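You operate a simulated robot arm through the tools that you are given. There is no shell and no other tool. Be economical: measure what you need, move in short steps, check, and stop when the job is done.

Carry out the task below with a simulated robot arm. There is one attempt and no reset: what you move stays moved.

TASK
Fit the die named on the card by the slide into its socket and push the slide in.
Fine: stand the old die in the free bay of the rack; leave the third die there.

It is judged by the outcome, as a careful person would: the job done as asked, and still so three seconds after it is handed in. It fails if anything else is knocked over, pushed out of place, dropped, spilled or broken.

THE ROBOT
A 6-joint arm with a two-finger parallel gripper, fixed in place. Base frame: the origin is at the foot of the arm, x ahead of it, y to its left, z up; the work surface is at about z = 6. Lengths are in mm, angles in degrees, forces in N, time in s.
With the tool pointing down near the work surface it reaches from about 140 to 580 mm from the base axis. Its first joint turns from -66.0 to 66.0 degrees. Payload 2.1 kg.
Tool frame: the origin (TCP) lies between the finger pads and is the grasp point; the fingertips stand 30 mm ahead of it; z points along the fingers, y is the line along which they close. The gripper opens to 94 mm. The fingers are 28 mm wide and 10 mm thick; the gripper's body (50 by 96 mm) begins 55 mm behind the TCP.
Orientation is told as [roll, pitch, yaw] about the base's x, y, z axes, in that order, counted from this pose: with the fingers straight down and closing along the base's y, the tool's x points along the base's -x, its y along +y and its z along -z.

THE INTERFACE
- The arm moves only by the tool send_rows. Its argument "increments" is a list of rows, each a list of 7 numbers: the shift along the base's x, y, z in units of 50 mm (1.0 is 50 mm), then the turn, a rotation vector about the base's x, y, z in units of 4 degrees (1.0 is 4 degrees), then the gripper command, from -1 (fully open) to 1 (shut), values between in proportion. In form: [[dx, dy, dz, wx, wy, wz, fingers], ...]. A call has 1 to 8 rows; each row shifts and turns the commanded pose from where the row before left it. A call with a number of a shift or a turn outside -1 to 1 is refused whole. A row lasts 0.2 s, in which the tool goes at most 50 mm and 8.6 degrees; a call with a longer step from one row to the next is refused whole, and so is a gripper value outside its range. A pose out of reach is approached as far as the arm can. The call stops where the force on the tool passes 70 N (or 10 N more than at its start, if that is more) or the arm is blocked; 0.2 s more then pass. The fingers move at their own pace (about 72 mm/s each) and stop on an object; they squeeze with about 27 N. The grip force told is the motor's: it shows also when the fingers shut on nothing. Time passes only in rows, and 0.2 s behind the last, so rows that do not move let the fingers close. It gives the time, the measured TCP pose, the force on the tool (base axes), the opening and the grip force at its end, in the units of the frame above (readings bear some noise).
- Cameras (640 x 400 px; columns grow to the right, rows downward): "scene" is fixed at [60.8, -372.1, 510.6]; the picture's right is [0.64, -0.77, 0.00], its down [-0.36, -0.30, -0.88] and it looks along [0.68, 0.56, -0.47] (base axes); focal length 261 px, centre (320, 200). "wrist" rides on the gripper at [-37, 0, -58] in the tool frame; the picture's right is [0.00, -1.00, 0.00], its down [0.97, 0.00, -0.24] and it looks along [0.24, 0.00, 0.97] (tool axes); focal length 218 px, centre (320, 200).
- camera(camera): a new picture of that camera. No time passes.
- locate(camera, pixels): for up to 12 pixels [column, row] of the newest picture of that camera ("zoom" is the newest enlarged one), the place [x, y, z] in the base frame of the surface seen there, good to about 2 mm, but the place of the scene camera against the robot may be out by one fixed shift of up to 25 mm in any direction. No time passes.
- close_up(camera, box): a new picture of the part [left, top, right, bottom] of that camera's present view, enlarged. No time passes.
- close_job(): hands the job in; it is judged then, once.

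Work in short steps. Measure before you move; look again where a grasp or a placing could have gone wrong, and mend it. You have 80 turns and 46 pictures in all, the two below and enlarged ones among them. Open the gripper and draw the arm clear of the work before you hand the job in, unless the task says otherwise; then end with one line.

The tools are called by a JSON object that holds its "name" and its "arguments". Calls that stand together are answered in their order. send_rows: Moves the arm, as the interface text tells. Its arguments: {"type":"object","properties":{"increments":{"type":"array","items":{"type":"array","items":{"type":"number"}}}},"required":["increments"]} The other tools are called the same way: camera (camera) takes a picture; locate (camera, pixels) gives the place of the surface under pixels of a picture; close_up (camera, box) takes an enlarged picture of a part of a camera's view; close_job () hands the job in.

At the start:

```text
time_s: 0.0
position: [321.4, 84.6, 410.9]
orientation: [0.0, 0.0, 0.0]
ft_force: [0.0, 0.0, 0.4]
gripper_width: 93.9
finger_force: 0.0
```

scene: 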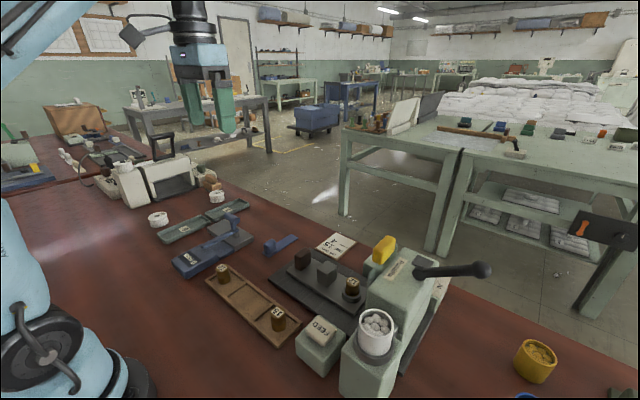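
wrist: 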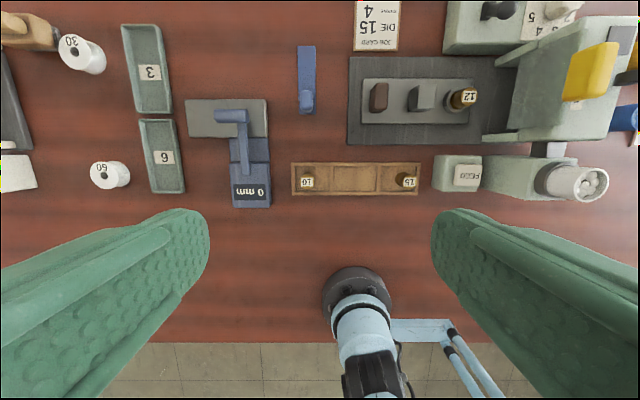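

The wrist view shows a card at (377,25), dies 10 and 15 in the rack at (307,180) and (408,180), and die 12 by the slide at (463,97). I'll enlarge these areas.

{"name": "close_up", "arguments": {"camera": "wrist", "box": [280, 0, 640, 215]}}

{"name": "close_up", "arguments": {"camera": "scene", "box": [190, 220, 510, 400]}}

```text
1.78 times, centred on (460, 108) of wrist
```

zoom: 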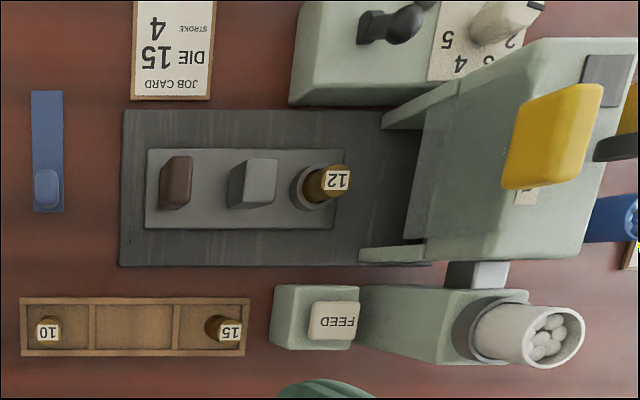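

```text
2.00 times, centred on (350, 310) of scene
```

zoom: 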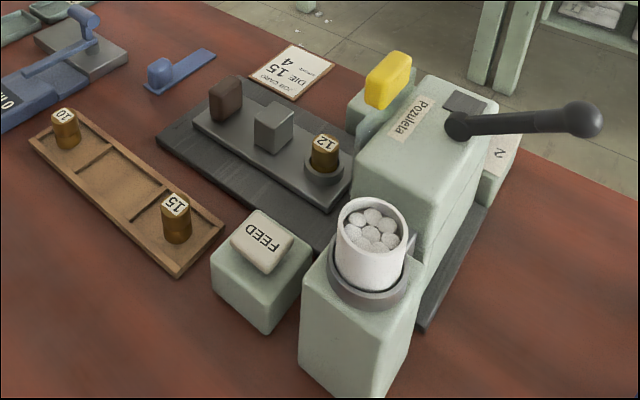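

The card reads DIE 15. Now I measure the dies, bays, socket and slide with the wrist camera.

{"name": "locate", "arguments": {"camera": "wrist", "pixels": [[307, 182], [409, 182], [470, 97], [357, 175], [357, 190], [379, 97], [424, 97], [452, 105], [370, 110], [355, 130], [485, 75], [484, 141]]}}

{"name": "locate", "arguments": {"camera": "scene", "pixels": [[222, 268], [278, 313], [352, 283], [302, 254], [327, 266], [250, 290], [380, 240], [460, 270]]}}

```text
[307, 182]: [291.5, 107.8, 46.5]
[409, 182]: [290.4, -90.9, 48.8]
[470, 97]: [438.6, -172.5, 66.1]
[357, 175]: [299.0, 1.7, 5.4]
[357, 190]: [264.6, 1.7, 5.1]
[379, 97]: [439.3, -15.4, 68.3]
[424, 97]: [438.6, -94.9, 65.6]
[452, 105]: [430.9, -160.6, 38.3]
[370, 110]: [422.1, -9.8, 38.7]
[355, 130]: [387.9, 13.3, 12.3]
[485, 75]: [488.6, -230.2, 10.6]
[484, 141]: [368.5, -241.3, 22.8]
```

```text
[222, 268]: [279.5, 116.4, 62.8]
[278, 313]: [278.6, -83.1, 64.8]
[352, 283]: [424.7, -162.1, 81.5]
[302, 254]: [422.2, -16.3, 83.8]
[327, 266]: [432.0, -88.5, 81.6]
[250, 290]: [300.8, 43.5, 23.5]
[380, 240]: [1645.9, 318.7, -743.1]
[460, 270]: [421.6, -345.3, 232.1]
```

Die 12 sits in the slide's socket near (439,-170), top at z≈66, and the press stands close behind it. I turn the gripper 90° so the fingers close along x, and move above the slide for a closer look.

{"name": "send_rows", "arguments": {"increments": [[0.1, -0.18, -0.09, 0, 0, 1, -1], [0.1, -0.18, -0.09, 0, 0, 1, -1], [0.1, -0.18, -0.09, 0, 0, 1, -1], [0.1, -0.18, -0.09, 0, 0, 1, -1], [0.1, -0.18, -0.09, 0, 0, 1, -1], [0.1, -0.18, -0.09, 0, 0, 1, -1], [0.1, -0.18, -0.09, 0, 0, 1, -1], [0.1, -0.18, -0.09, 0, 0, 1, -1]]}}

{"name": "send_rows", "arguments": {"increments": [[0.1, -0.18, -0.09, 0, 0, 1, -1], [0.1, -0.18, -0.09, 0, 0, 1, -1], [0.1, -0.18, -0.09, 0, 0, 1, -1], [0.1, -0.18, -0.09, 0, 0, 1, -1], [0.1, -0.18, -0.09, 0, 0, 1, -1], [0.1, -0.18, -0.09, 0, 0, 1, -1], [0.1, -0.18, -0.09, 0, 0, 1, -1], [0.1, -0.18, -0.09, 0, 0, 1, -1]]}}

{"name": "send_rows", "arguments": {"increments": [[0.1, -0.18, -0.09, 0, 0, 1, -1], [0.1, -0.18, -0.09, 0, 0, 1, -1], [0.1, -0.18, -0.09, 0, 0, 1, -1], [0.1, -0.18, -0.09, 0, 0, 1, -1], [0.1, -0.18, -0.09, 0, 0, 1, -1], [0.1, -0.18, -0.09, 0, 0, 1, -1], [0.1, -0.18, -0.09, 0, 0, 0.5, -1]]}}

{"name": "camera", "arguments": {"camera": "wrist"}}

```text
time_s: 1.8
position: [360.5, 11.6, 375.8]
orientation: [0.0, 0.0, 32.1]
ft_force: [-0.1, 0.1, 0.4]
gripper_width: 94.1
finger_force: 0.1
```

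```text
time_s: 3.6
position: [400.9, -59.9, 340.0]
orientation: [0.0, 0.0, 64.1]
ft_force: [0.0, -0.7, -1.0]
gripper_width: 93.8
finger_force: 0.1
```

```text
time_s: 5.2
position: [436.6, -123.0, 307.0]
orientation: [0.0, -0.1, 90.2]
ft_force: [0.0, 0.0, -0.1]
gripper_width: 94.1
finger_force: 0.1
```

```text
41 pictures are left
```

wrist: 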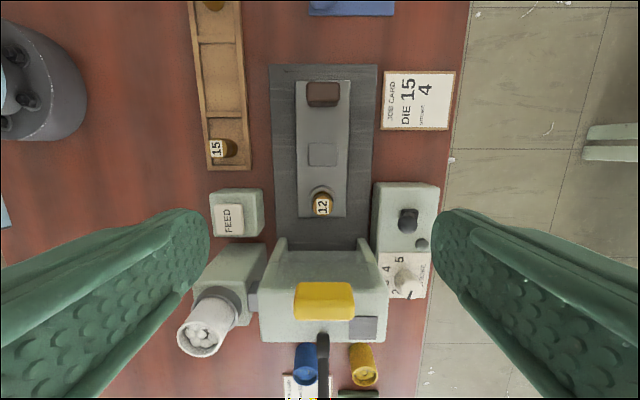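

I enlarge the view around the slide and measure die 12 exactly.

{"name": "close_up", "arguments": {"camera": "wrist", "box": [240, 60, 480, 300]}}

{"name": "locate", "arguments": {"camera": "wrist", "pixels": [[322, 208], [332, 190], [323, 82], [323, 104], [322, 145], [347, 216], [298, 216], [285, 244], [360, 245], [215, 149], [230, 146], [322, 285]]}}

```text
1.67 times, centred on (360, 180) of wrist
```

zoom: 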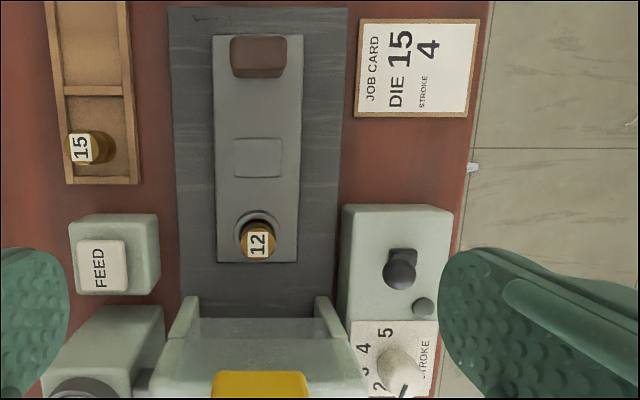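

```text
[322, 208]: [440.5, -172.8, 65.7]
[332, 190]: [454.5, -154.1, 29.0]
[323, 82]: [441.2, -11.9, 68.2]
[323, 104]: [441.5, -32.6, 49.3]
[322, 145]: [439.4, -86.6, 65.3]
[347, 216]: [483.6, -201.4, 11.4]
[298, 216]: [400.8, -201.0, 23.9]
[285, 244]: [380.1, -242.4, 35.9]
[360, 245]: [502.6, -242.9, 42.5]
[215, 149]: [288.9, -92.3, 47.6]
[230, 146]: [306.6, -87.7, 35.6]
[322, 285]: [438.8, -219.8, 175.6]
```

Die 12's top is near (440,-170,66). I narrow the fingers to about 50 mm, go above it, and check alignment at z≈150.

{"name": "send_rows", "arguments": {"increments": [[0.03, -0.47, -0.5, 0, 0, 0, -0.06], [0.03, -0.47, -0.5, 0, 0, 0, -0.06], [0, 0, -0.5, 0, 0, 0, -0.06], [0, 0, -0.5, 0, 0, 0, -0.06], [0, 0, -0.5, 0, 0, 0, -0.06], [0, 0, -0.5, 0, 0, 0, -0.06]]}}

{"name": "camera", "arguments": {"camera": "wrist"}}

{"name": "close_up", "arguments": {"camera": "scene", "box": [230, 180, 470, 330]}}

```text
time_s: 6.6
position: [436.5, -170.5, 158.0]
orientation: [0.0, 0.0, 90.0]
ft_force: [-0.6, -0.4, -0.1]
gripper_width: 49.7
finger_force: 0.0
```

```text
39 pictures are left
```

wrist: 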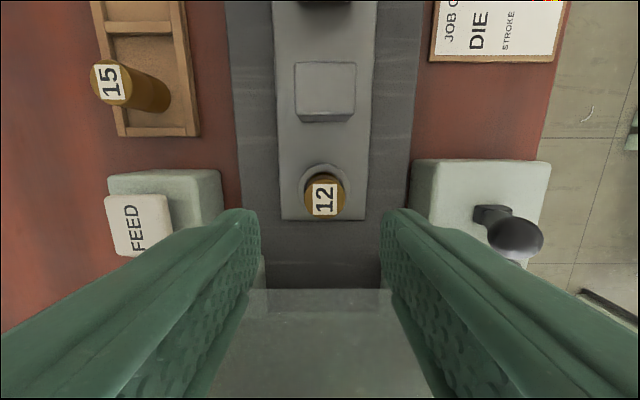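

```text
2.67 times, centred on (350, 255) of scene
```

zoom: 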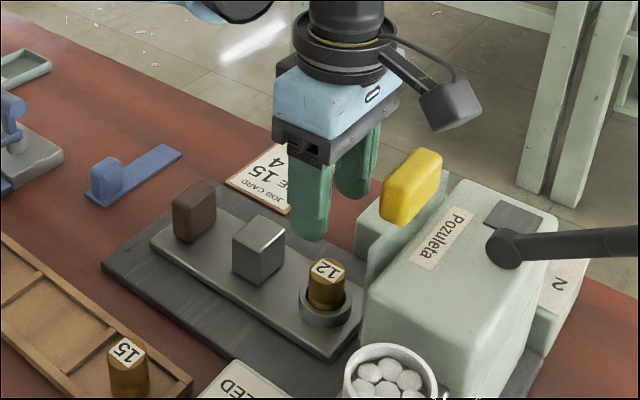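

Die top centre at (323,197) → about (439,-169). I descend so the fingertips stop just above the socket ring, and close.

{"name": "send_rows", "arguments": {"increments": [[0.05, 0.03, -0.4, 0, 0, 0, -0.06], [0, 0, -0.5, 0, 0, 0, -0.06], [0, 0, -0.5, 0, 0, 0, -0.06], [0, 0, -0.28, 0, 0, 0, -0.06]]}}

{"name": "send_rows", "arguments": {"increments": [[0, 0, 0, 0, 0, 0, 0.8], [0, 0, 0, 0, 0, 0, 0.8], [0, 0, 0, 0, 0, 0, 0.8]]}}

{"name": "camera", "arguments": {"camera": "wrist"}}

```text
time_s: 7.5
position: [439.3, -176.2, 90.5]
orientation: [0.2, 1.1, 89.8]
ft_force: [0.2, -5.2, 10.7]
gripper_width: 49.7
finger_force: 0.1
stopped in row 4: the force on the tool passed its limit (the readings are from after the stop); the commanded pose is now the measured one
```

```text
time_s: 8.3
position: [438.4, -176.1, 91.8]
orientation: [0.2, 1.2, 89.8]
ft_force: [2.1, -12.7, 22.0]
gripper_width: 29.5
finger_force: 26.5
```

```text
37 pictures are left
```

wrist: 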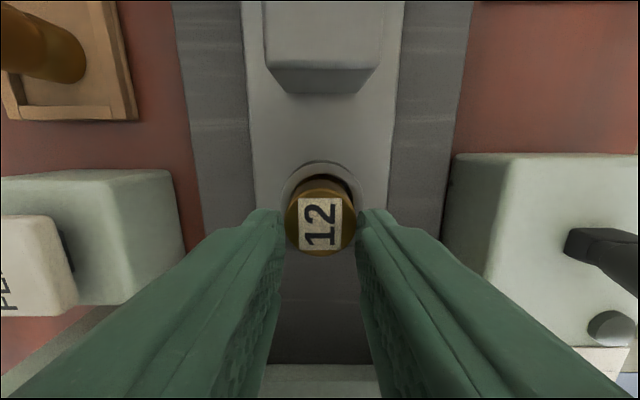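

Something blocked the descent: the reading shows +z and −y force, possibly the box hanging off the wrist meeting the press. I look before moving anything.

{"name": "close_up", "arguments": {"camera": "scene", "box": [260, 120, 500, 270]}}

```text
2.67 times, centred on (380, 195) of scene
```

zoom: 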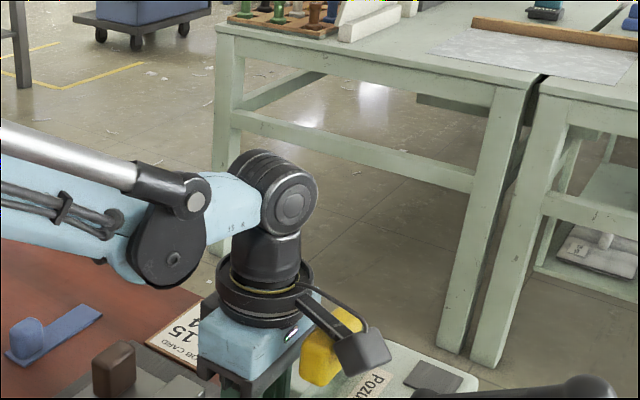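

The wrist-mounted box on the −y side rests on the press/yellow part. I release die 12, rise straight, and check nothing shifted.

{"name": "send_rows", "arguments": {"increments": [[0, 0, 0, 0, 0, 0, -0.06], [0, 0, 0, 0, 0, 0, -0.06], [0, 0.05, 0.4, 0, 0, 0, -0.06], [0, 0.05, 0.8, 0, 0, 0, -0.06], [0, 0.2, 0.8, 0, 0, 0, -0.06], [0, 0.4, 0.8, 0, 0, 0, -0.06], [0, 0.4, 0.8, 0, 0, 0, -0.06]]}}

{"name": "close_up", "arguments": {"camera": "scene", "box": [230, 180, 550, 380]}}

```text
time_s: 9.9
position: [437.1, -119.7, 273.0]
orientation: [0.2, 0.9, 89.9]
ft_force: [0.0, 0.9, 0.6]
gripper_width: 50.0
finger_force: 0.1
```

```text
2.00 times, centred on (390, 280) of scene
```

zoom: 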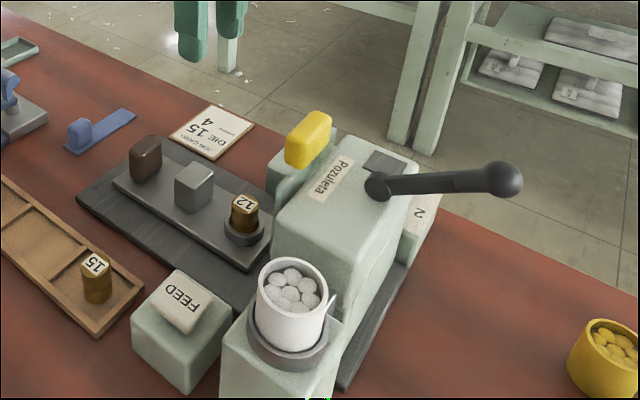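

Nothing shifted. I turn the gripper by −180° (to yaw −90) so the box hangs away from the press.

{"name": "send_rows", "arguments": {"increments": [[0, 0, 0.1, 0, 0, -1, -0.06], [0, 0, 0.1, 0, 0, -1, -0.06], [0, 0, 0.1, 0, 0, -1, -0.06], [0, 0, 0.1, 0, 0, -1, -0.06], [0, 0, 0.1, 0, 0, -1, -0.06], [0, 0, 0, 0, 0, -1, -0.06], [0, 0, 0, 0, 0, -1, -0.06], [0, 0, 0, 0, 0, -1, -0.06]]}}

{"name": "send_rows", "arguments": {"increments": [[0, 0, 0, 0, 0, -1, -0.06], [0, 0, 0, 0, 0, -1, -0.06], [0, 0, 0, 0, 0, -1, -0.06], [0, 0, 0, 0, 0, -1, -0.06], [0, 0, 0, 0, 0, -1, -0.06], [0, 0, 0, 0, 0, -1, -0.06], [0, 0, 0, 0, 0, -1, -0.06], [0, 0, 0, 0, 0, -1, -0.06]]}}

{"name": "send_rows", "arguments": {"increments": [[0, 0, 0, 0, 0, -1, -0.06], [0, 0, 0, 0, 0, -1, -0.06], [0, 0, 0, 0, 0, -1, -0.06], [0, 0, 0, 0, 0, -1, -0.06], [0, 0, 0, 0, 0, -1, -0.06], [0, 0, 0, 0, 0, -1, -0.06], [0, 0, 0, 0, 0, -1, -0.06], [0, 0, 0, 0, 0, -1, -0.06]]}}

{"name": "send_rows", "arguments": {"increments": [[0, 0, 0, 0, 0, -1, -0.06], [0, 0, 0, 0, 0, -1, -0.06], [0, 0, 0, 0, 0, -1, -0.06], [0, 0, 0, 0, 0, -1, -0.06], [0, 0, 0, 0, 0, -1, -0.06], [0, 0, 0, 0, 0, -1, -0.06], [0, 0, 0, 0, 0, -1, -0.06], [0, 0, 0, 0, 0, -1, -0.06]]}}

{"name": "send_rows", "arguments": {"increments": [[0, 0, 0, 0, 0, -1, -0.06], [0, 0, 0, 0, 0, -1, -0.06], [0, 0, 0, 0, 0, -1, -0.06], [0, 0, 0, 0, 0, -1, -0.06], [0, 0, 0, 0, 0, -1, -0.06], [0, 0, 0, 0, 0, -1, -0.06], [0, 0, 0, 0, 0, -1, -0.06], [0, 0, 0, 0, 0, -1, -0.06]]}}

{"name": "send_rows", "arguments": {"increments": [[0, 0, 0, 0, 0, -1, -0.06], [0, 0, 0, 0, 0, -1, -0.06], [0, 0, 0, 0, 0, -1, -0.06], [0, 0, 0, 0, 0, -1, -0.06], [0, 0, 0, 0, 0, -0.97, -0.06]]}}

{"name": "camera", "arguments": {"camera": "wrist"}}

{"name": "camera", "arguments": {"camera": "scene"}}

```text
time_s: 11.7
position: [439.1, -119.3, 294.9]
orientation: [0.3, 1.0, 57.8]
ft_force: [-0.2, 0.0, -0.5]
gripper_width: 49.8
finger_force: 0.1
```

```text
time_s: 13.5
position: [438.4, -121.4, 295.4]
orientation: [0.3, 1.0, 25.8]
ft_force: [-0.2, 0.1, -1.2]
gripper_width: 49.8
finger_force: 0.1
```

```text
time_s: 15.3
position: [437.9, -120.5, 294.7]
orientation: [0.3, 1.1, -6.1]
ft_force: [0.9, -0.8, 0.3]
gripper_width: 49.6
finger_force: 0.1
```

```text
time_s: 17.1
position: [439.4, -119.5, 295.1]
orientation: [0.2, 1.0, -38.2]
ft_force: [0.3, -0.3, -0.5]
gripper_width: 49.9
finger_force: 0.0
```

```text
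time_s: 18.9
position: [439.6, -119.8, 294.7]
orientation: [0.2, 1.0, -70.3]
ft_force: [0.3, 0.0, -0.6]
gripper_width: 50.0
finger_force: 0.0
```

```text
time_s: 20.1
position: [438.5, -119.3, 296.1]
orientation: [0.3, 1.0, -90.1]
ft_force: [0.6, 0.6, 0.3]
gripper_width: 49.9
finger_force: 0.2
```

```text
34 pictures are left
```

wrist: 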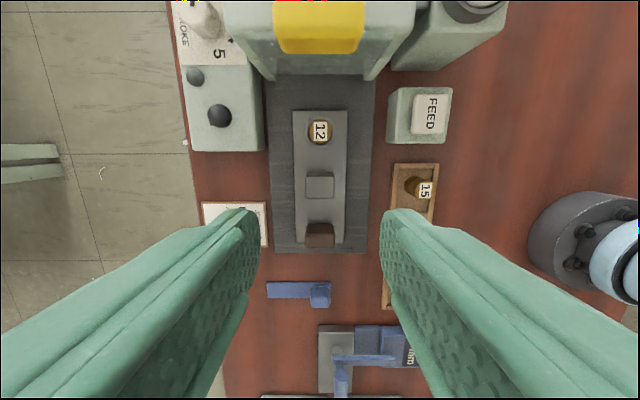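

```text
33 pictures are left
```

scene: 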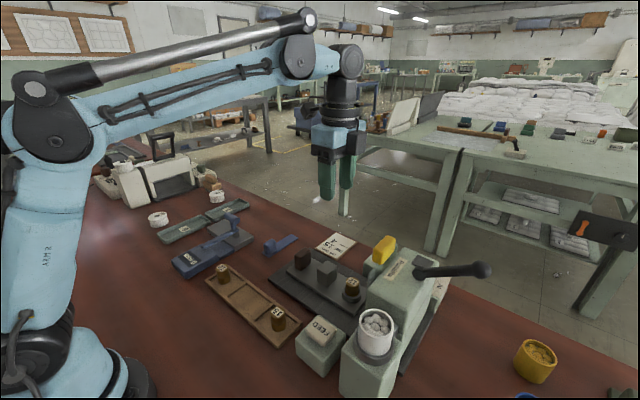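

The box now hangs away from the press. I level the 1° tilt and move above die 12 at z≈150 to re-check.

{"name": "send_rows", "arguments": {"increments": [[0, -0.25, -0.3, -0.25, 0.075, 0, -0.06], [0, -0.25, -0.5, 0, 0, 0, -0.06], [0, -0.25, -0.5, 0, 0, 0, -0.06], [0.01, -0.24, -0.5, 0, 0, 0, -0.06], [0, 0, -0.5, 0, 0, 0, -0.06], [0, 0, -0.5, 0, 0, 0, -0.06]]}}

{"name": "camera", "arguments": {"camera": "wrist"}}

```text
time_s: 21.5
position: [440.2, -171.1, 154.9]
orientation: [0.1, 0.0, -90.1]
ft_force: [0.7, -0.5, 0.0]
gripper_width: 49.8
finger_force: 0.0
```

```text
32 pictures are left
```

wrist: 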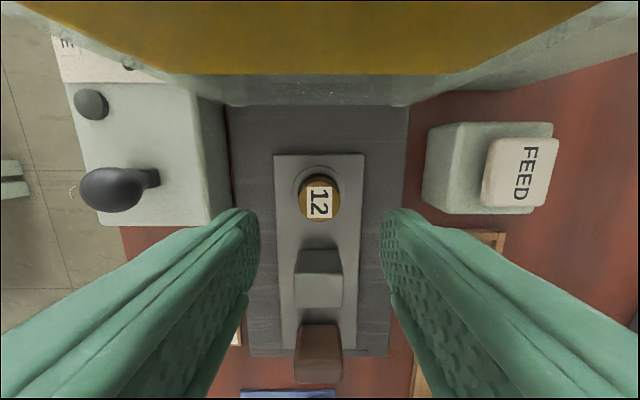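

Die 12 is centred at (319,199). I check the clearance to the yellow part and press nose before descending.

{"name": "locate", "arguments": {"camera": "wrist", "pixels": [[320, 68], [320, 20], [320, 90], [320, 101], [319, 199], [320, 295], [320, 260], [320, 340], [320, 375]]}}

{"name": "close_up", "arguments": {"camera": "scene", "box": [260, 120, 500, 330]}}

```text
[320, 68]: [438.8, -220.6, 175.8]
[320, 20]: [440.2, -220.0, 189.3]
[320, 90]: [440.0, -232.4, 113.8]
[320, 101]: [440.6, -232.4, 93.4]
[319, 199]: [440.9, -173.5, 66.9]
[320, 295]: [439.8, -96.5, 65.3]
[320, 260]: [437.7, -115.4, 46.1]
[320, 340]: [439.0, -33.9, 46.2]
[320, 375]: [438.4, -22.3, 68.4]
```

```text
1.90 times, centred on (380, 225) of scene
```

zoom: 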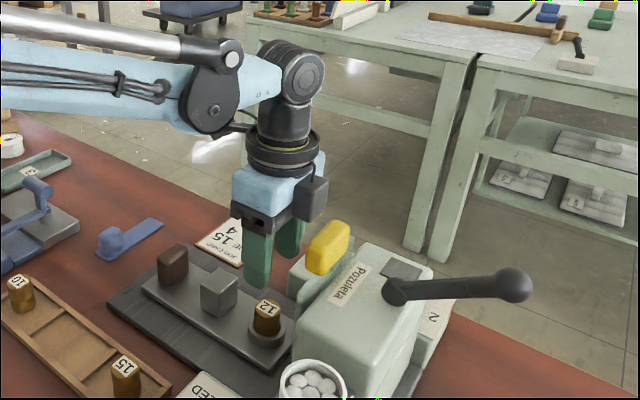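

The camera housing would pass close to the nose at y≈-220, so I tilt the tool 15° about x (top away from the press; pads remain flat on the die) and set the TCP at y≈-166.

{"name": "send_rows", "arguments": {"increments": [[0, 0.05, 0, -1, 0, 0, -0.06], [0, 0.05, 0, -1, 0, 0, -0.06], [0, 0, -0.1, -1, 0, 0, -0.06], [0, 0, -0.1, -0.75, 0, 0, -0.06]]}}

{"name": "send_rows", "arguments": {"increments": [[0, 0, -0.35, 0, 0, 0, -0.06], [0, 0, -0.35, 0, 0, 0, -0.06], [0, 0, -0.35, 0, 0, 0, -0.06], [0, 0, -0.3, 0, 0, 0, -0.06]]}}

{"name": "camera", "arguments": {"camera": "wrist"}}

{"name": "close_up", "arguments": {"camera": "scene", "box": [300, 180, 460, 320]}}

```text
time_s: 22.5
position: [440.3, -164.8, 144.9]
orientation: [0.0, -15.2, -90.0]
ft_force: [0.3, 0.2, 0.1]
gripper_width: 49.7
finger_force: 0.1
```

```text
time_s: 23.5
position: [440.2, -164.9, 78.9]
orientation: [-0.1, -15.0, -90.1]
ft_force: [0.7, 0.1, -0.2]
gripper_width: 49.6
finger_force: 0.0
```

```text
30 pictures are left
```

wrist: 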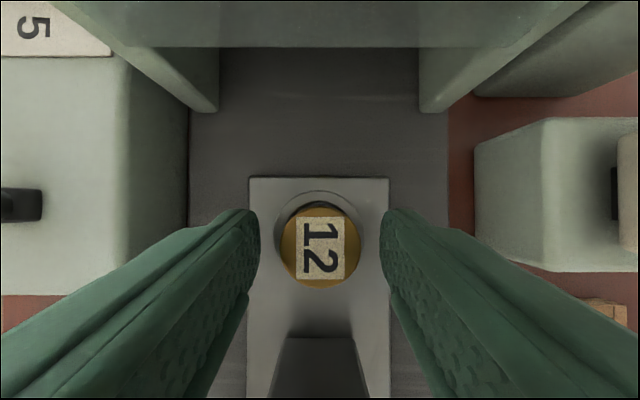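

```text
2.86 times, centred on (380, 250) of scene
```

zoom: 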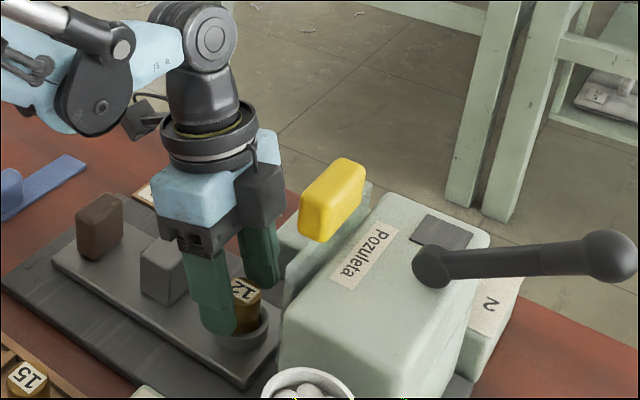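

Clear on all sides and the die is centred between the fingers (320,248). I lower 3 mm and close.

{"name": "send_rows", "arguments": {"increments": [[0, 0, -0.06, 0, 0, 0, -0.06], [0, 0, 0, 0, 0, 0, 0.6], [0, 0, 0, 0, 0, 0, 0.6], [0, 0, 0, 0, 0, 0, 0.6]]}}

{"name": "send_rows", "arguments": {"increments": [[0, 0, 0.1, 0, 0, 0, 0.6], [0, 0, 0.2, 0, 0, 0, 0.6], [0, 0, 0.2, 0, 0, 0, 0.6], [0, 0, 0.3, 0, 0, 0, 0.6]]}}

{"name": "camera", "arguments": {"camera": "wrist"}}

{"name": "close_up", "arguments": {"camera": "scene", "box": [300, 180, 460, 320]}}

```text
time_s: 24.5
position: [438.8, -164.7, 74.6]
orientation: [-0.1, -15.1, -90.0]
ft_force: [0.4, 0.8, 0.6]
gripper_width: 28.8
finger_force: 27.0
```

```text
time_s: 25.5
position: [438.7, -163.9, 114.6]
orientation: [-0.1, -15.0, -90.0]
ft_force: [0.9, 0.7, -2.2]
gripper_width: 28.8
finger_force: 26.5
```

```text
28 pictures are left
```

wrist: 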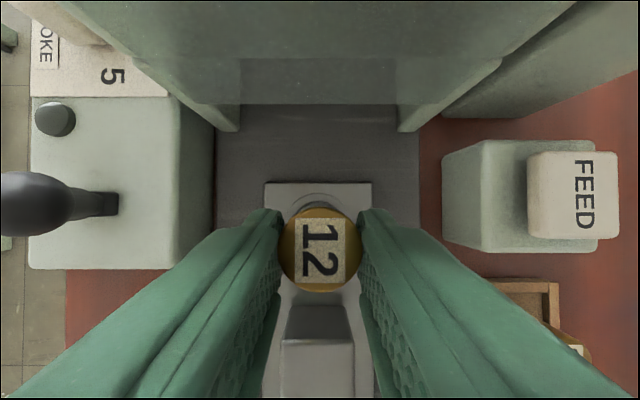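

```text
2.86 times, centred on (380, 250) of scene
```

zoom: 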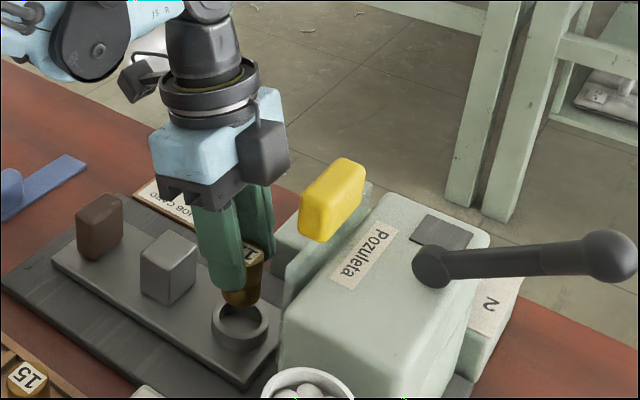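

Die 12 is out, upright in the grip. I lift and carry it over the rack to measure the free bay.

{"name": "send_rows", "arguments": {"increments": [[0, 0.1, 0.6, 0, 0, 0, 0.6], [0, 0.1, 0.6, 0, 0, 0, 0.6], [-0.2, 0.3, 0.6, 0, 0, 0, 0.6], [-0.5, 0.6, 0.3, 0, 0, 0, 0.6], [-0.6, 0.7, 0, 0, 0, 0, 0.6], [-0.6, 0.7, 0, 0, 0, 0, 0.6], [-0.6, 0.7, 0, 0, 0, 0, 0.6], [-0.54, 0.68, 0, 0, 0, 0, 0.6]]}}

{"name": "camera", "arguments": {"camera": "wrist"}}

```text
time_s: 27.3
position: [285.3, 29.1, 219.3]
orientation: [-0.1, -14.9, -90.1]
ft_force: [-0.5, 0.6, -1.9]
gripper_width: 28.8
finger_force: 27.0
```

```text
26 pictures are left
```

wrist: 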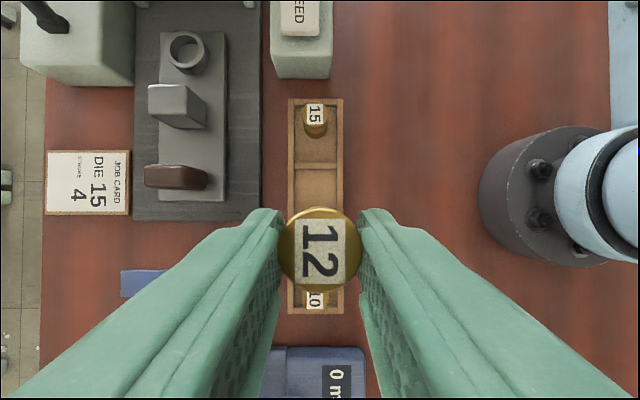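

{"name": "locate", "arguments": {"camera": "wrist", "pixels": [[290, 190], [341, 190], [316, 164], [316, 185], [298, 190], [334, 190], [293, 102], [340, 102], [316, 102], [314, 112], [316, 312], [316, 130]]}}

{"name": "close_up", "arguments": {"camera": "wrist", "box": [260, 90, 370, 210]}}

```text
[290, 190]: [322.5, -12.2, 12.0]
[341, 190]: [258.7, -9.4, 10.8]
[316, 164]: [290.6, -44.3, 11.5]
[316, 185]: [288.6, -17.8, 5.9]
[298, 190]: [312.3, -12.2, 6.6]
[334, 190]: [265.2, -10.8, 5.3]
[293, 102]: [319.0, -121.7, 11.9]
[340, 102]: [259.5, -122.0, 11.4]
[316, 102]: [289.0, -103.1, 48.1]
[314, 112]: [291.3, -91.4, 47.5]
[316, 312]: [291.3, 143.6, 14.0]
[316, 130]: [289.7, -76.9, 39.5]
```

```text
3.33 times, centred on (315, 150) of wrist
```

zoom: 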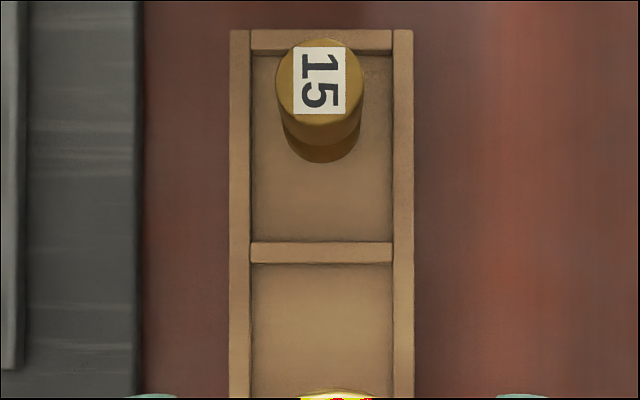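

Rack centre line x≈290, middle bay from y≈-44 to 66, rim z≈12. I lower die 12 to just above the bay floor at (290,10).

{"name": "send_rows", "arguments": {"increments": [[0.094, -0.27, -0.3, 0, 0, 0, 0.6], [0, 0, -0.6, 0, 0, 0, 0.6], [0, 0, -0.6, 0, 0, 0, 0.6], [0, 0, -0.6, 0, 0, 0, 0.6], [0, 0, -0.5, 0, 0, 0, 0.6], [0, 0, -0.3, 0, 0, 0, 0.6]]}}

{"name": "close_up", "arguments": {"camera": "scene", "box": [180, 220, 340, 350]}}

```text
time_s: 28.7
position: [291.2, 16.2, 76.1]
orientation: [-0.1, -14.9, -90.0]
ft_force: [-0.2, -0.2, -1.7]
gripper_width: 29.2
finger_force: 26.9
```

```text
3.08 times, centred on (260, 285) of scene
```

zoom: 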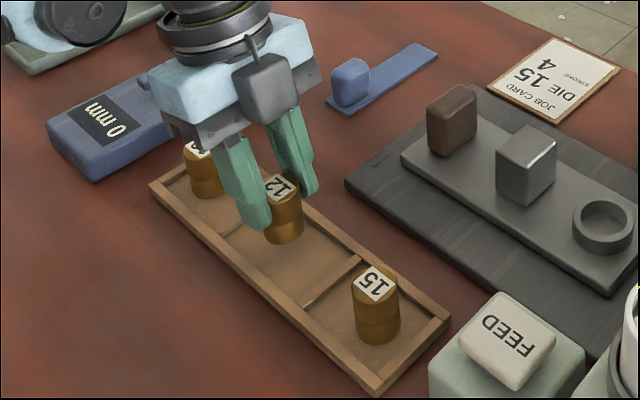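

The die is about 18 mm above the bay floor, well placed in the middle bay. I lower gently and watch the force.

{"name": "send_rows", "arguments": {"increments": [[0, 0, -0.1, 0, 0, 0, 0.6], [0, 0, -0.1, 0, 0, 0, 0.6], [0, 0, -0.06, 0, 0, 0, 0.6], [0, 0, -0.04, 0, 0, 0, 0.6]]}}

{"name": "send_rows", "arguments": {"increments": [[0, 0, -0.02, 0, 0, 0, 0.6], [0, 0, -0.02, 0, 0, 0, 0.6]]}}

```text
time_s: 29.7
position: [291.5, 16.5, 60.4]
orientation: [-0.2, -15.0, -90.0]
ft_force: [-0.4, 0.2, -1.8]
gripper_width: 28.9
finger_force: 27.2
```

```text
time_s: 30.3
position: [290.6, 15.2, 58.8]
orientation: [0.0, -15.0, -89.9]
ft_force: [0.3, -0.8, -2.5]
gripper_width: 28.9
finger_force: 27.5
```

{"name": "send_rows", "arguments": {"increments": [[0, 0, -0.02, 0, 0, 0, 0.6], [0, 0, -0.02, 0, 0, 0, 0.6]]}}

{"name": "close_up", "arguments": {"camera": "scene", "box": [210, 250, 310, 330]}}

```text
time_s: 30.9
position: [290.7, 16.4, 56.0]
orientation: [-0.1, -14.9, -90.0]
ft_force: [-5.0, 1.0, 15.2]
gripper_width: 29.1
finger_force: 26.8
```

```text
5.00 times, centred on (260, 290) of scene
```

zoom: 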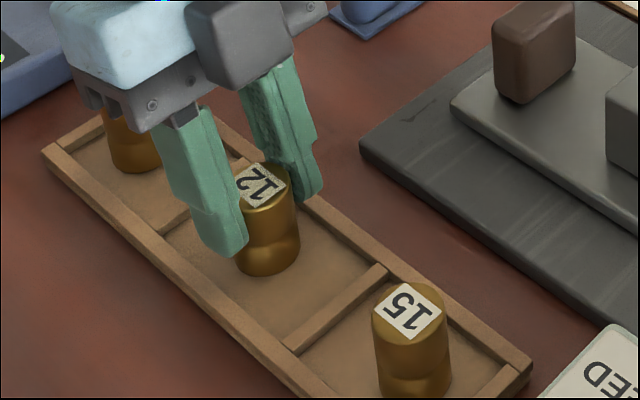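

Contact at z≈56. I ease off 1 mm, release, rise, and move above die 15 at about (290.7,-89.5).

{"name": "send_rows", "arguments": {"increments": [[0, 0, 0.015, 0, 0, 0, 0.6], [0, 0, 0, 0, 0, 0, -0.06], [0, 0, 0, 0, 0, 0, -0.06], [0, 0, 0.3, 0, 0, 0, -0.06], [0, 0, 0.6, 0, 0, 0, -0.06], [0, 0, 0.6, 0, 0, 0, -0.06]]}}

{"name": "send_rows", "arguments": {"increments": [[0, -0.5, 0, 0, 0, 0, -0.06], [0, -0.5, 0, 0, 0, 0, -0.06], [0, -0.5, 0, 0, 0, 0, -0.06], [0, -0.5, 0, 0, 0, 0, -0.06]]}}

{"name": "camera", "arguments": {"camera": "wrist"}}

{"name": "close_up", "arguments": {"camera": "scene", "box": [190, 220, 350, 350]}}

```text
time_s: 32.3
position: [291.1, 18.4, 132.2]
orientation: [-0.1, -15.0, -90.0]
ft_force: [-0.9, 0.0, -0.2]
gripper_width: 49.8
finger_force: 0.1
```

```text
time_s: 33.3
position: [293.4, -84.5, 130.5]
orientation: [-0.1, -15.1, -89.9]
ft_force: [0.0, 1.0, 0.4]
gripper_width: 49.8
finger_force: 0.1
```

```text
22 pictures are left
```

wrist: 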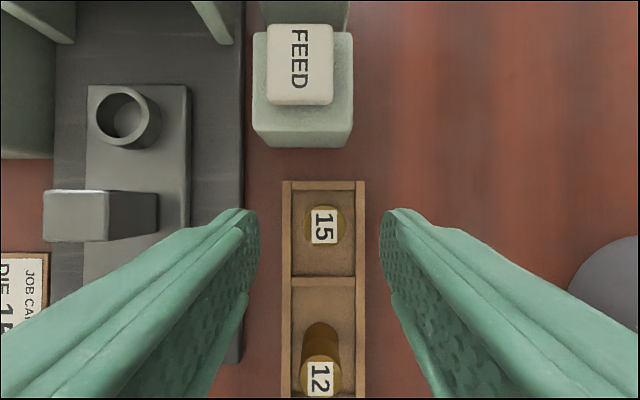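

```text
3.08 times, centred on (270, 285) of scene
```

zoom: 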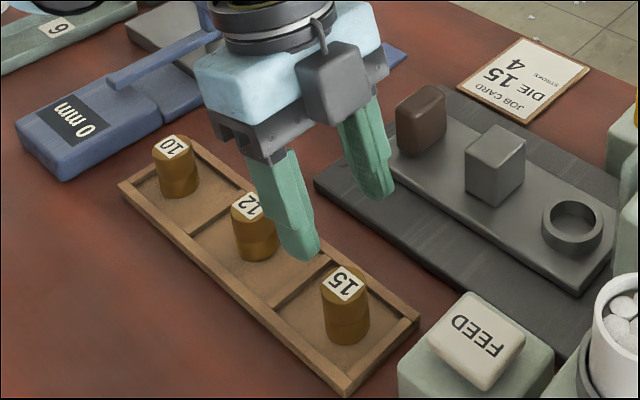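

Die 12 stands in the bay; die 15's top at (323,224) → (291,-91). I descend to z≈57 with the same relative grip and close.

{"name": "send_rows", "arguments": {"increments": [[-0.04, -0.02, -0.4, 0, 0, 0, -0.06], [0, 0, -0.4, 0, 0, 0, -0.06], [0, 0, -0.4, 0, 0, 0, -0.06], [0, 0, -0.27, 0, 0, 0, -0.06]]}}

{"name": "send_rows", "arguments": {"increments": [[0, 0, 0, 0, 0, 0, 0.6], [0, 0, 0, 0, 0, 0, 0.6], [0, 0, 0, 0, 0, 0, 0.6]]}}

{"name": "camera", "arguments": {"camera": "wrist"}}

```text
time_s: 34.3
position: [291.1, -85.2, 57.7]
orientation: [-0.1, -14.9, -90.0]
ft_force: [0.1, -0.1, -0.3]
gripper_width: 49.9
finger_force: 0.0
```

```text
time_s: 35.1
position: [291.9, -85.9, 57.7]
orientation: [-0.1, -15.0, -90.0]
ft_force: [-0.5, -0.5, 0.2]
gripper_width: 29.1
finger_force: 27.2
```

```text
20 pictures are left
```

wrist: 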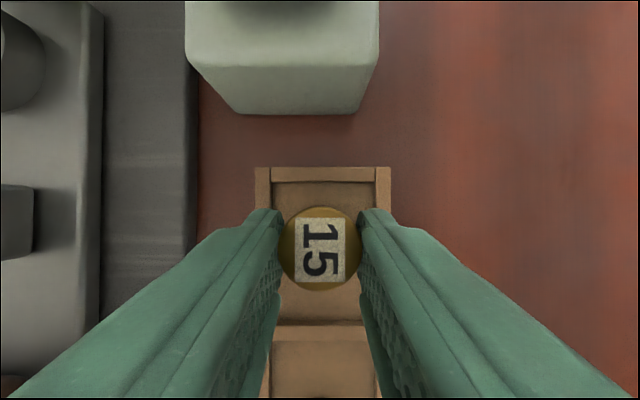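

Grip on 15 matches that of 12 (circle centre (320,249)). I lift and move over the slide, short of the socket, to measure the ring.

{"name": "send_rows", "arguments": {"increments": [[0, 0, 0.2, 0, 0, 0, 0.6], [0, 0, 0.5, 0, 0, 0, 0.6], [0, 0, 0.7, 0, 0, 0, 0.6], [0.3, 0, 0.6, 0, 0, 0, 0.6], [0.6, -0.1, 0, 0, 0, 0, 0.6], [0.7, -0.2, 0, 0, 0, 0, 0.6], [0.7, -0.2, 0, 0, 0, 0, 0.6], [0.64, -0.2, 0, 0, 0, 0, 0.6]]}}

{"name": "camera", "arguments": {"camera": "wrist"}}

{"name": "close_up", "arguments": {"camera": "wrist", "box": [260, 100, 380, 220]}}

```text
time_s: 36.9
position: [434.8, -118.8, 156.8]
orientation: [0.0, -15.0, -90.0]
ft_force: [-1.0, 0.0, -1.9]
gripper_width: 29.1
finger_force: 26.8
```

```text
19 pictures are left
```

wrist: 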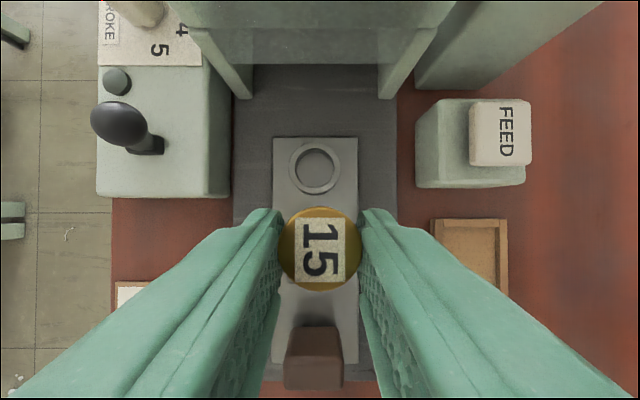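

```text
3.33 times, centred on (320, 160) of wrist
```

zoom: 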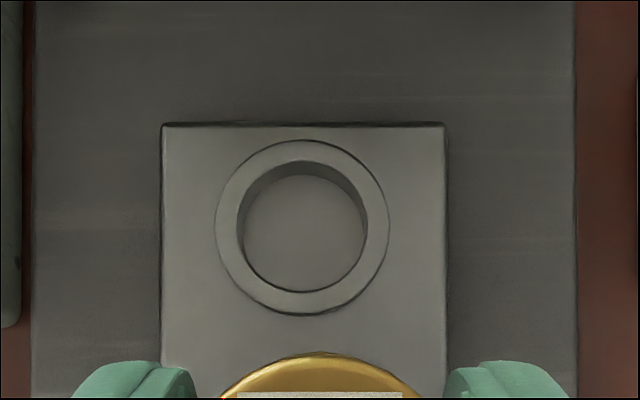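

Ring centre at (314.6,168.4) → about (439.3,-169.4), bore ≈32 mm vs the 29 mm die. I align the TCP at (439.2,-164.4) and come down to just above the ring.

{"name": "send_rows", "arguments": {"increments": [[0.088, -0.45, 0, 0, 0, 0, 0.6], [0, -0.46, -0.2, 0, 0, 0, 0.6], [0, 0, -0.4, 0, 0, 0, 0.6], [0, 0, -0.4, 0, 0, 0, 0.6], [0, 0, -0.15, 0, 0, 0, 0.6], [0, 0, 0, 0, 0, 0, 0.6]]}}

{"name": "close_up", "arguments": {"camera": "scene", "box": [310, 230, 400, 310]}}

{"name": "camera", "arguments": {"camera": "wrist"}}

```text
time_s: 38.3
position: [443.0, -165.2, 99.1]
orientation: [-0.1, -15.0, -90.1]
ft_force: [-0.2, 0.1, -1.4]
gripper_width: 28.9
finger_force: 26.7
```

```text
5.00 times, centred on (355, 270) of scene
```

zoom: 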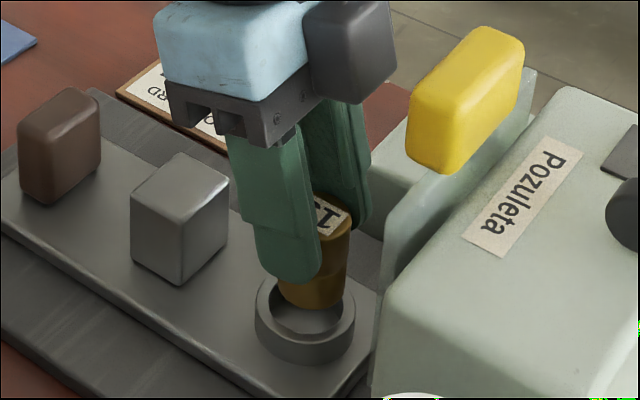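

```text
16 pictures are left
```

wrist: 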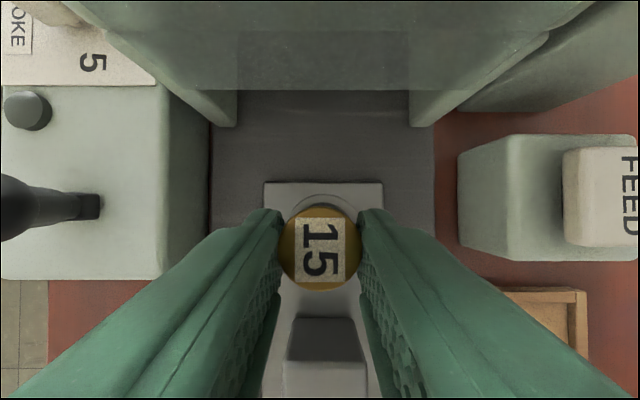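

The TCP settled at x=443.0, about 4 mm too far (the ring also appears right of the die). I correct it and re-check before inserting.

{"name": "send_rows", "arguments": {"increments": [[-0.076, 0.012, 0, 0, 0, 0, 0.6], [0, 0, 0, 0, 0, 0, 0.6], [0, 0, 0, 0, 0, 0, 0.6]]}}

{"name": "close_up", "arguments": {"camera": "wrist", "box": [260, 170, 380, 290]}}

{"name": "close_up", "arguments": {"camera": "scene", "box": [320, 250, 390, 310]}}

```text
time_s: 39.1
position: [437.3, -165.7, 101.0]
orientation: [-0.1, -15.0, -90.0]
ft_force: [0.7, -0.1, -1.0]
gripper_width: 28.9
finger_force: 26.9
```

```text
3.33 times, centred on (320, 230) of wrist
```

zoom: 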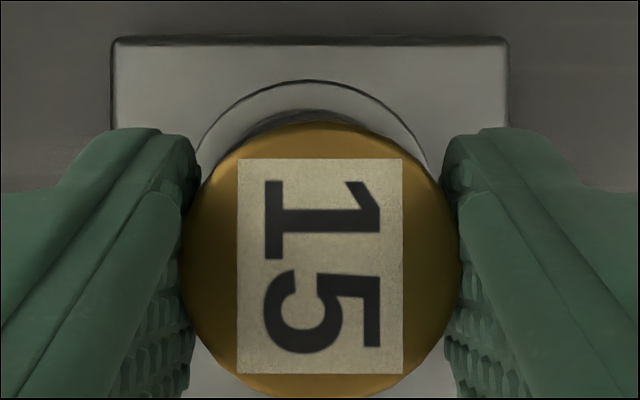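

```text
6.67 times, centred on (355, 280) of scene
```

zoom: 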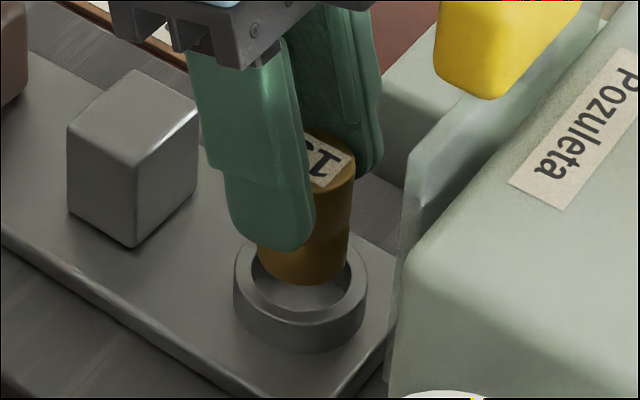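

Ring centre is ~1.5 mm toward +x of the die; y matches within 0.5 mm. I trim and lower into the socket gently.

{"name": "send_rows", "arguments": {"increments": [[0.032, 0.012, 0, 0, 0, 0, 0.6], [0, 0, 0, 0, 0, 0, 0.6], [0, 0, -0.1, 0, 0, 0, 0.6], [0, 0, -0.08, 0, 0, 0, 0.6], [0, 0, 0, 0, 0, 0, 0.6]]}}

{"name": "send_rows", "arguments": {"increments": [[0, 0, -0.04, 0, 0, 0, 0.6], [0, 0, -0.04, 0, 0, 0, 0.6], [0, 0, 0, 0, 0, 0, 0.6]]}}

{"name": "close_up", "arguments": {"camera": "scene", "box": [320, 250, 390, 310]}}

```text
time_s: 40.3
position: [440.4, -163.8, 91.6]
orientation: [-0.2, -15.0, -90.0]
ft_force: [-0.2, 0.0, -2.1]
gripper_width: 29.0
finger_force: 26.7
```

```text
time_s: 41.1
position: [439.5, -164.2, 87.6]
orientation: [-0.1, -15.0, -90.0]
ft_force: [-0.2, 0.2, -1.4]
gripper_width: 29.1
finger_force: 27.1
```

```text
6.67 times, centred on (355, 280) of scene
```

zoom: 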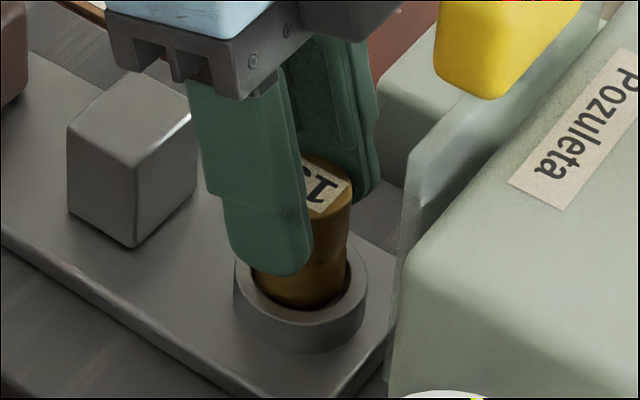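

No contact force yet and the die's bottom is entering the bore. I continue down in 2 mm steps.

{"name": "send_rows", "arguments": {"increments": [[0, 0, -0.04, 0, 0, 0, 0.6], [0, 0, -0.04, 0, 0, 0, 0.6], [0, 0, -0.04, 0, 0, 0, 0.6], [0, 0, 0, 0, 0, 0, 0.6]]}}

{"name": "send_rows", "arguments": {"increments": [[0, 0, -0.03, 0, 0, 0, 0.6], [0, 0, -0.03, 0, 0, 0, 0.6], [0, 0, -0.03, 0, 0, 0, 0.6], [0, 0, 0, 0, 0, 0, 0.6]]}}

{"name": "close_up", "arguments": {"camera": "scene", "box": [320, 250, 390, 310]}}

```text
time_s: 42.1
position: [438.6, -165.1, 81.9]
orientation: [-0.1, -15.0, -89.9]
ft_force: [-0.3, 0.4, -2.5]
gripper_width: 29.2
finger_force: 26.7
```

```text
time_s: 43.1
position: [438.8, -164.9, 77.3]
orientation: [-0.2, -14.9, -90.0]
ft_force: [0.2, 0.3, -2.4]
gripper_width: 28.7
finger_force: 26.9
```

```text
6.67 times, centred on (355, 280) of scene
```

zoom: 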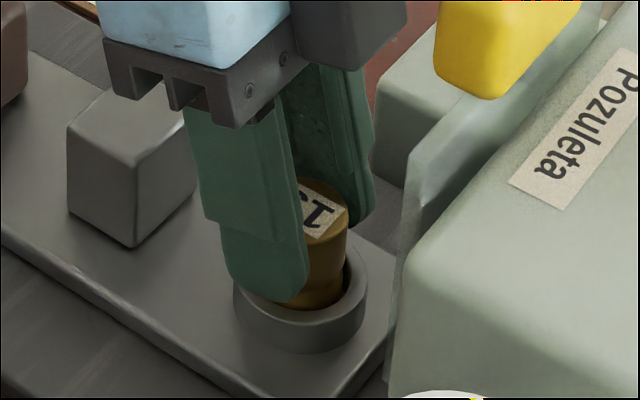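

The die is in the bore; I go the last ~2 mm to the seat.

{"name": "send_rows", "arguments": {"increments": [[0, 0, -0.02, 0, 0, 0, 0.6], [0, 0, -0.02, 0, 0, 0, 0.6], [0, 0, 0, 0, 0, 0, 0.6]]}}

```text
time_s: 43.9
position: [439.3, -164.4, 75.6]
orientation: [-0.1, -15.0, -90.0]
ft_force: [3.1, 0.6, 15.5]
gripper_width: 29.0
finger_force: 26.4
```

Seated (contact force 15 N at z=75.6, as expected). I ease off, release and rise, then look.

{"name": "send_rows", "arguments": {"increments": [[0, 0, 0.02, 0, 0, 0, 0.6], [0, 0, 0, 0, 0, 0, -0.06], [0, 0, 0, 0, 0, 0, -0.06], [0, 0, 0.3, 0, 0, 0, -0.06], [0, 0, 0.6, 0, 0, 0, -0.06], [0, 0.1, 0.8, 0, 0, 0, -0.06], [0, 0.6, 0.4, 0, 0, 0, -0.06], [0, 0.6, 0, 0, 0, 0, -0.06]]}}

{"name": "send_rows", "arguments": {"increments": [[0, 0.7, 0, 0, 0, 0, 1], [0, 0.7, 0, 0, 0, 0, 1], [0, 0.7, 0, 0, 0, 0, 1], [0, 0.7, 0, 0, 0, 0, 1], [0, 0, 0, 0, 0, 0, 1]]}}

{"name": "camera", "arguments": {"camera": "wrist"}}

{"name": "close_up", "arguments": {"camera": "scene", "box": [250, 200, 450, 320]}}

```text
time_s: 45.7
position: [441.3, -98.9, 181.1]
orientation: [-0.1, -15.0, -90.0]
ft_force: [-0.6, -0.3, -0.1]
gripper_width: 50.1
finger_force: 0.0
```

```text
time_s: 46.9
position: [441.4, 41.7, 179.5]
orientation: [0.0, -15.0, -90.0]
ft_force: [0.2, 0.6, 1.1]
gripper_width: 0.0
finger_force: 27.4
```

```text
11 pictures are left
```

wrist: 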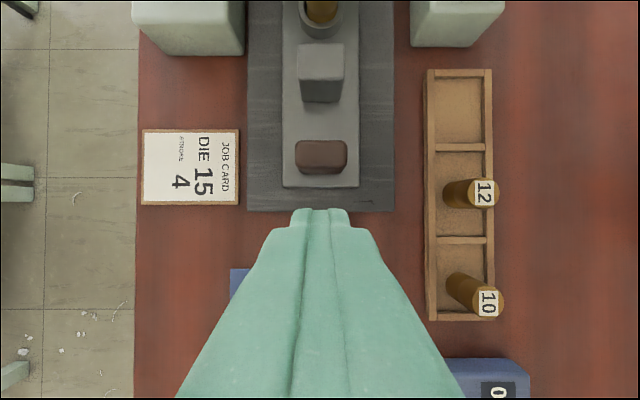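

```text
3.20 times, centred on (350, 260) of scene
```

zoom: 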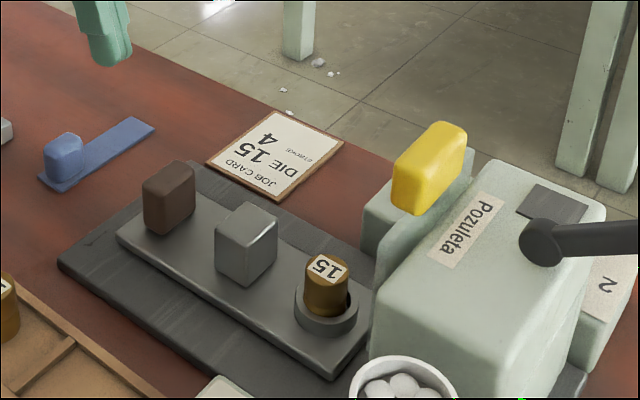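

Die 15 stands in the socket. I measure the handle's rear face and the blue tool nearby before lowering the closed fingers behind the handle.

{"name": "locate", "arguments": {"camera": "wrist", "pixels": [[320, 160], [320, 172], [296, 155], [346, 155], [320, 185], [238, 272], [320, 205], [320, 144], [320, 85]]}}

{"name": "locate", "arguments": {"camera": "scene", "pixels": [[269, 247], [290, 240], [303, 262], [301, 254]]}}

```text
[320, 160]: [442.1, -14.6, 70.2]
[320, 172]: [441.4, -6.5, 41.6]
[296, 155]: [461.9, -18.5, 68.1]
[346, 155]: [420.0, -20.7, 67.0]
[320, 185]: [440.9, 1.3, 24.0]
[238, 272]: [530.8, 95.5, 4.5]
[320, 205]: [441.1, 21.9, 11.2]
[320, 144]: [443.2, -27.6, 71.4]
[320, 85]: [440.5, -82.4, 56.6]
```

```text
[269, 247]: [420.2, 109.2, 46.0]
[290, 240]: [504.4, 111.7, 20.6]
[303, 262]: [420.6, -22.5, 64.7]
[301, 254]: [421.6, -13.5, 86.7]
```

Handle rear face is at y≈-8, x centre 441. I descend behind it at y=41 to z=70, then advance to contact.

{"name": "send_rows", "arguments": {"increments": [[0, 0, -0.6, 0, 0, 0, 1], [0, 0, -0.6, 0, 0, 0, 1], [0, 0, -0.5, 0, 0, 0, 1], [0, 0, -0.3, 0, 0, 0, 1], [0, 0, -0.19, 0, 0, 0, 1], [0, 0, 0, 0, 0, 0, 1]]}}

{"name": "send_rows", "arguments": {"increments": [[0, -0.2, 0, 0, 0, 0, 1], [0, -0.2, 0, 0, 0, 0, 1], [0, -0.15, 0, 0, 0, 0, 1], [0, -0.15, 0, 0, 0, 0, 1], [0, -0.1, 0, 0, 0, 0, 1], [0, -0.1, 0, 0, 0, 0, 1]]}}

{"name": "close_up", "arguments": {"camera": "scene", "box": [250, 200, 450, 320]}}

```text
time_s: 48.3
position: [440.7, 41.5, 70.7]
orientation: [0.0, -15.0, -90.0]
ft_force: [-0.4, -0.3, 0.0]
gripper_width: 0.0
finger_force: 27.0
```

```text
time_s: 49.7
position: [440.8, -2.9, 71.9]
orientation: [0.1, -15.0, -90.0]
ft_force: [0.3, 2.2, 0.7]
gripper_width: 0.0
finger_force: 27.2
```

```text
3.20 times, centred on (350, 260) of scene
```

zoom: 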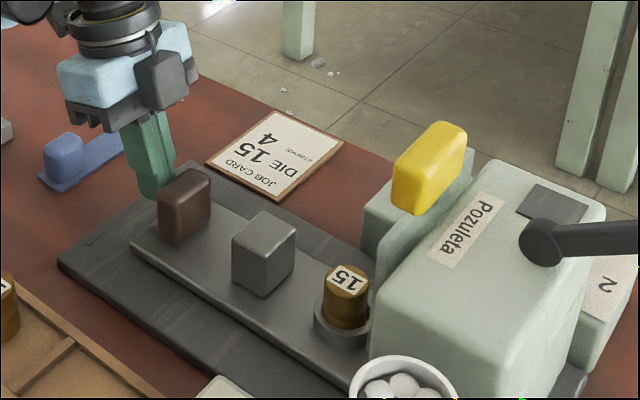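

The slide moves freely (≈2 N), die upright. I keep pushing slowly.

{"name": "send_rows", "arguments": {"increments": [[0, -0.12, 0, 0, 0, 0, 1], [0, -0.12, 0, 0, 0, 0, 1], [0, -0.12, 0, 0, 0, 0, 1], [0, -0.12, 0, 0, 0, 0, 1], [0, -0.12, 0, 0, 0, 0, 1], [0, -0.12, 0, 0, 0, 0, 1], [0, -0.12, 0, 0, 0, 0, 1]]}}

{"name": "close_up", "arguments": {"camera": "scene", "box": [250, 200, 450, 320]}}

```text
time_s: 51.3
position: [439.6, -47.4, 71.7]
orientation: [0.0, -15.0, -90.1]
ft_force: [-1.4, 1.5, 1.6]
gripper_width: 0.1
finger_force: 27.0
```

```text
3.20 times, centred on (350, 260) of scene
```

zoom: 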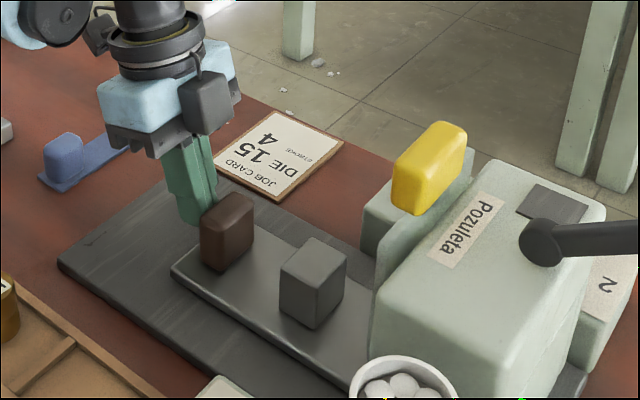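

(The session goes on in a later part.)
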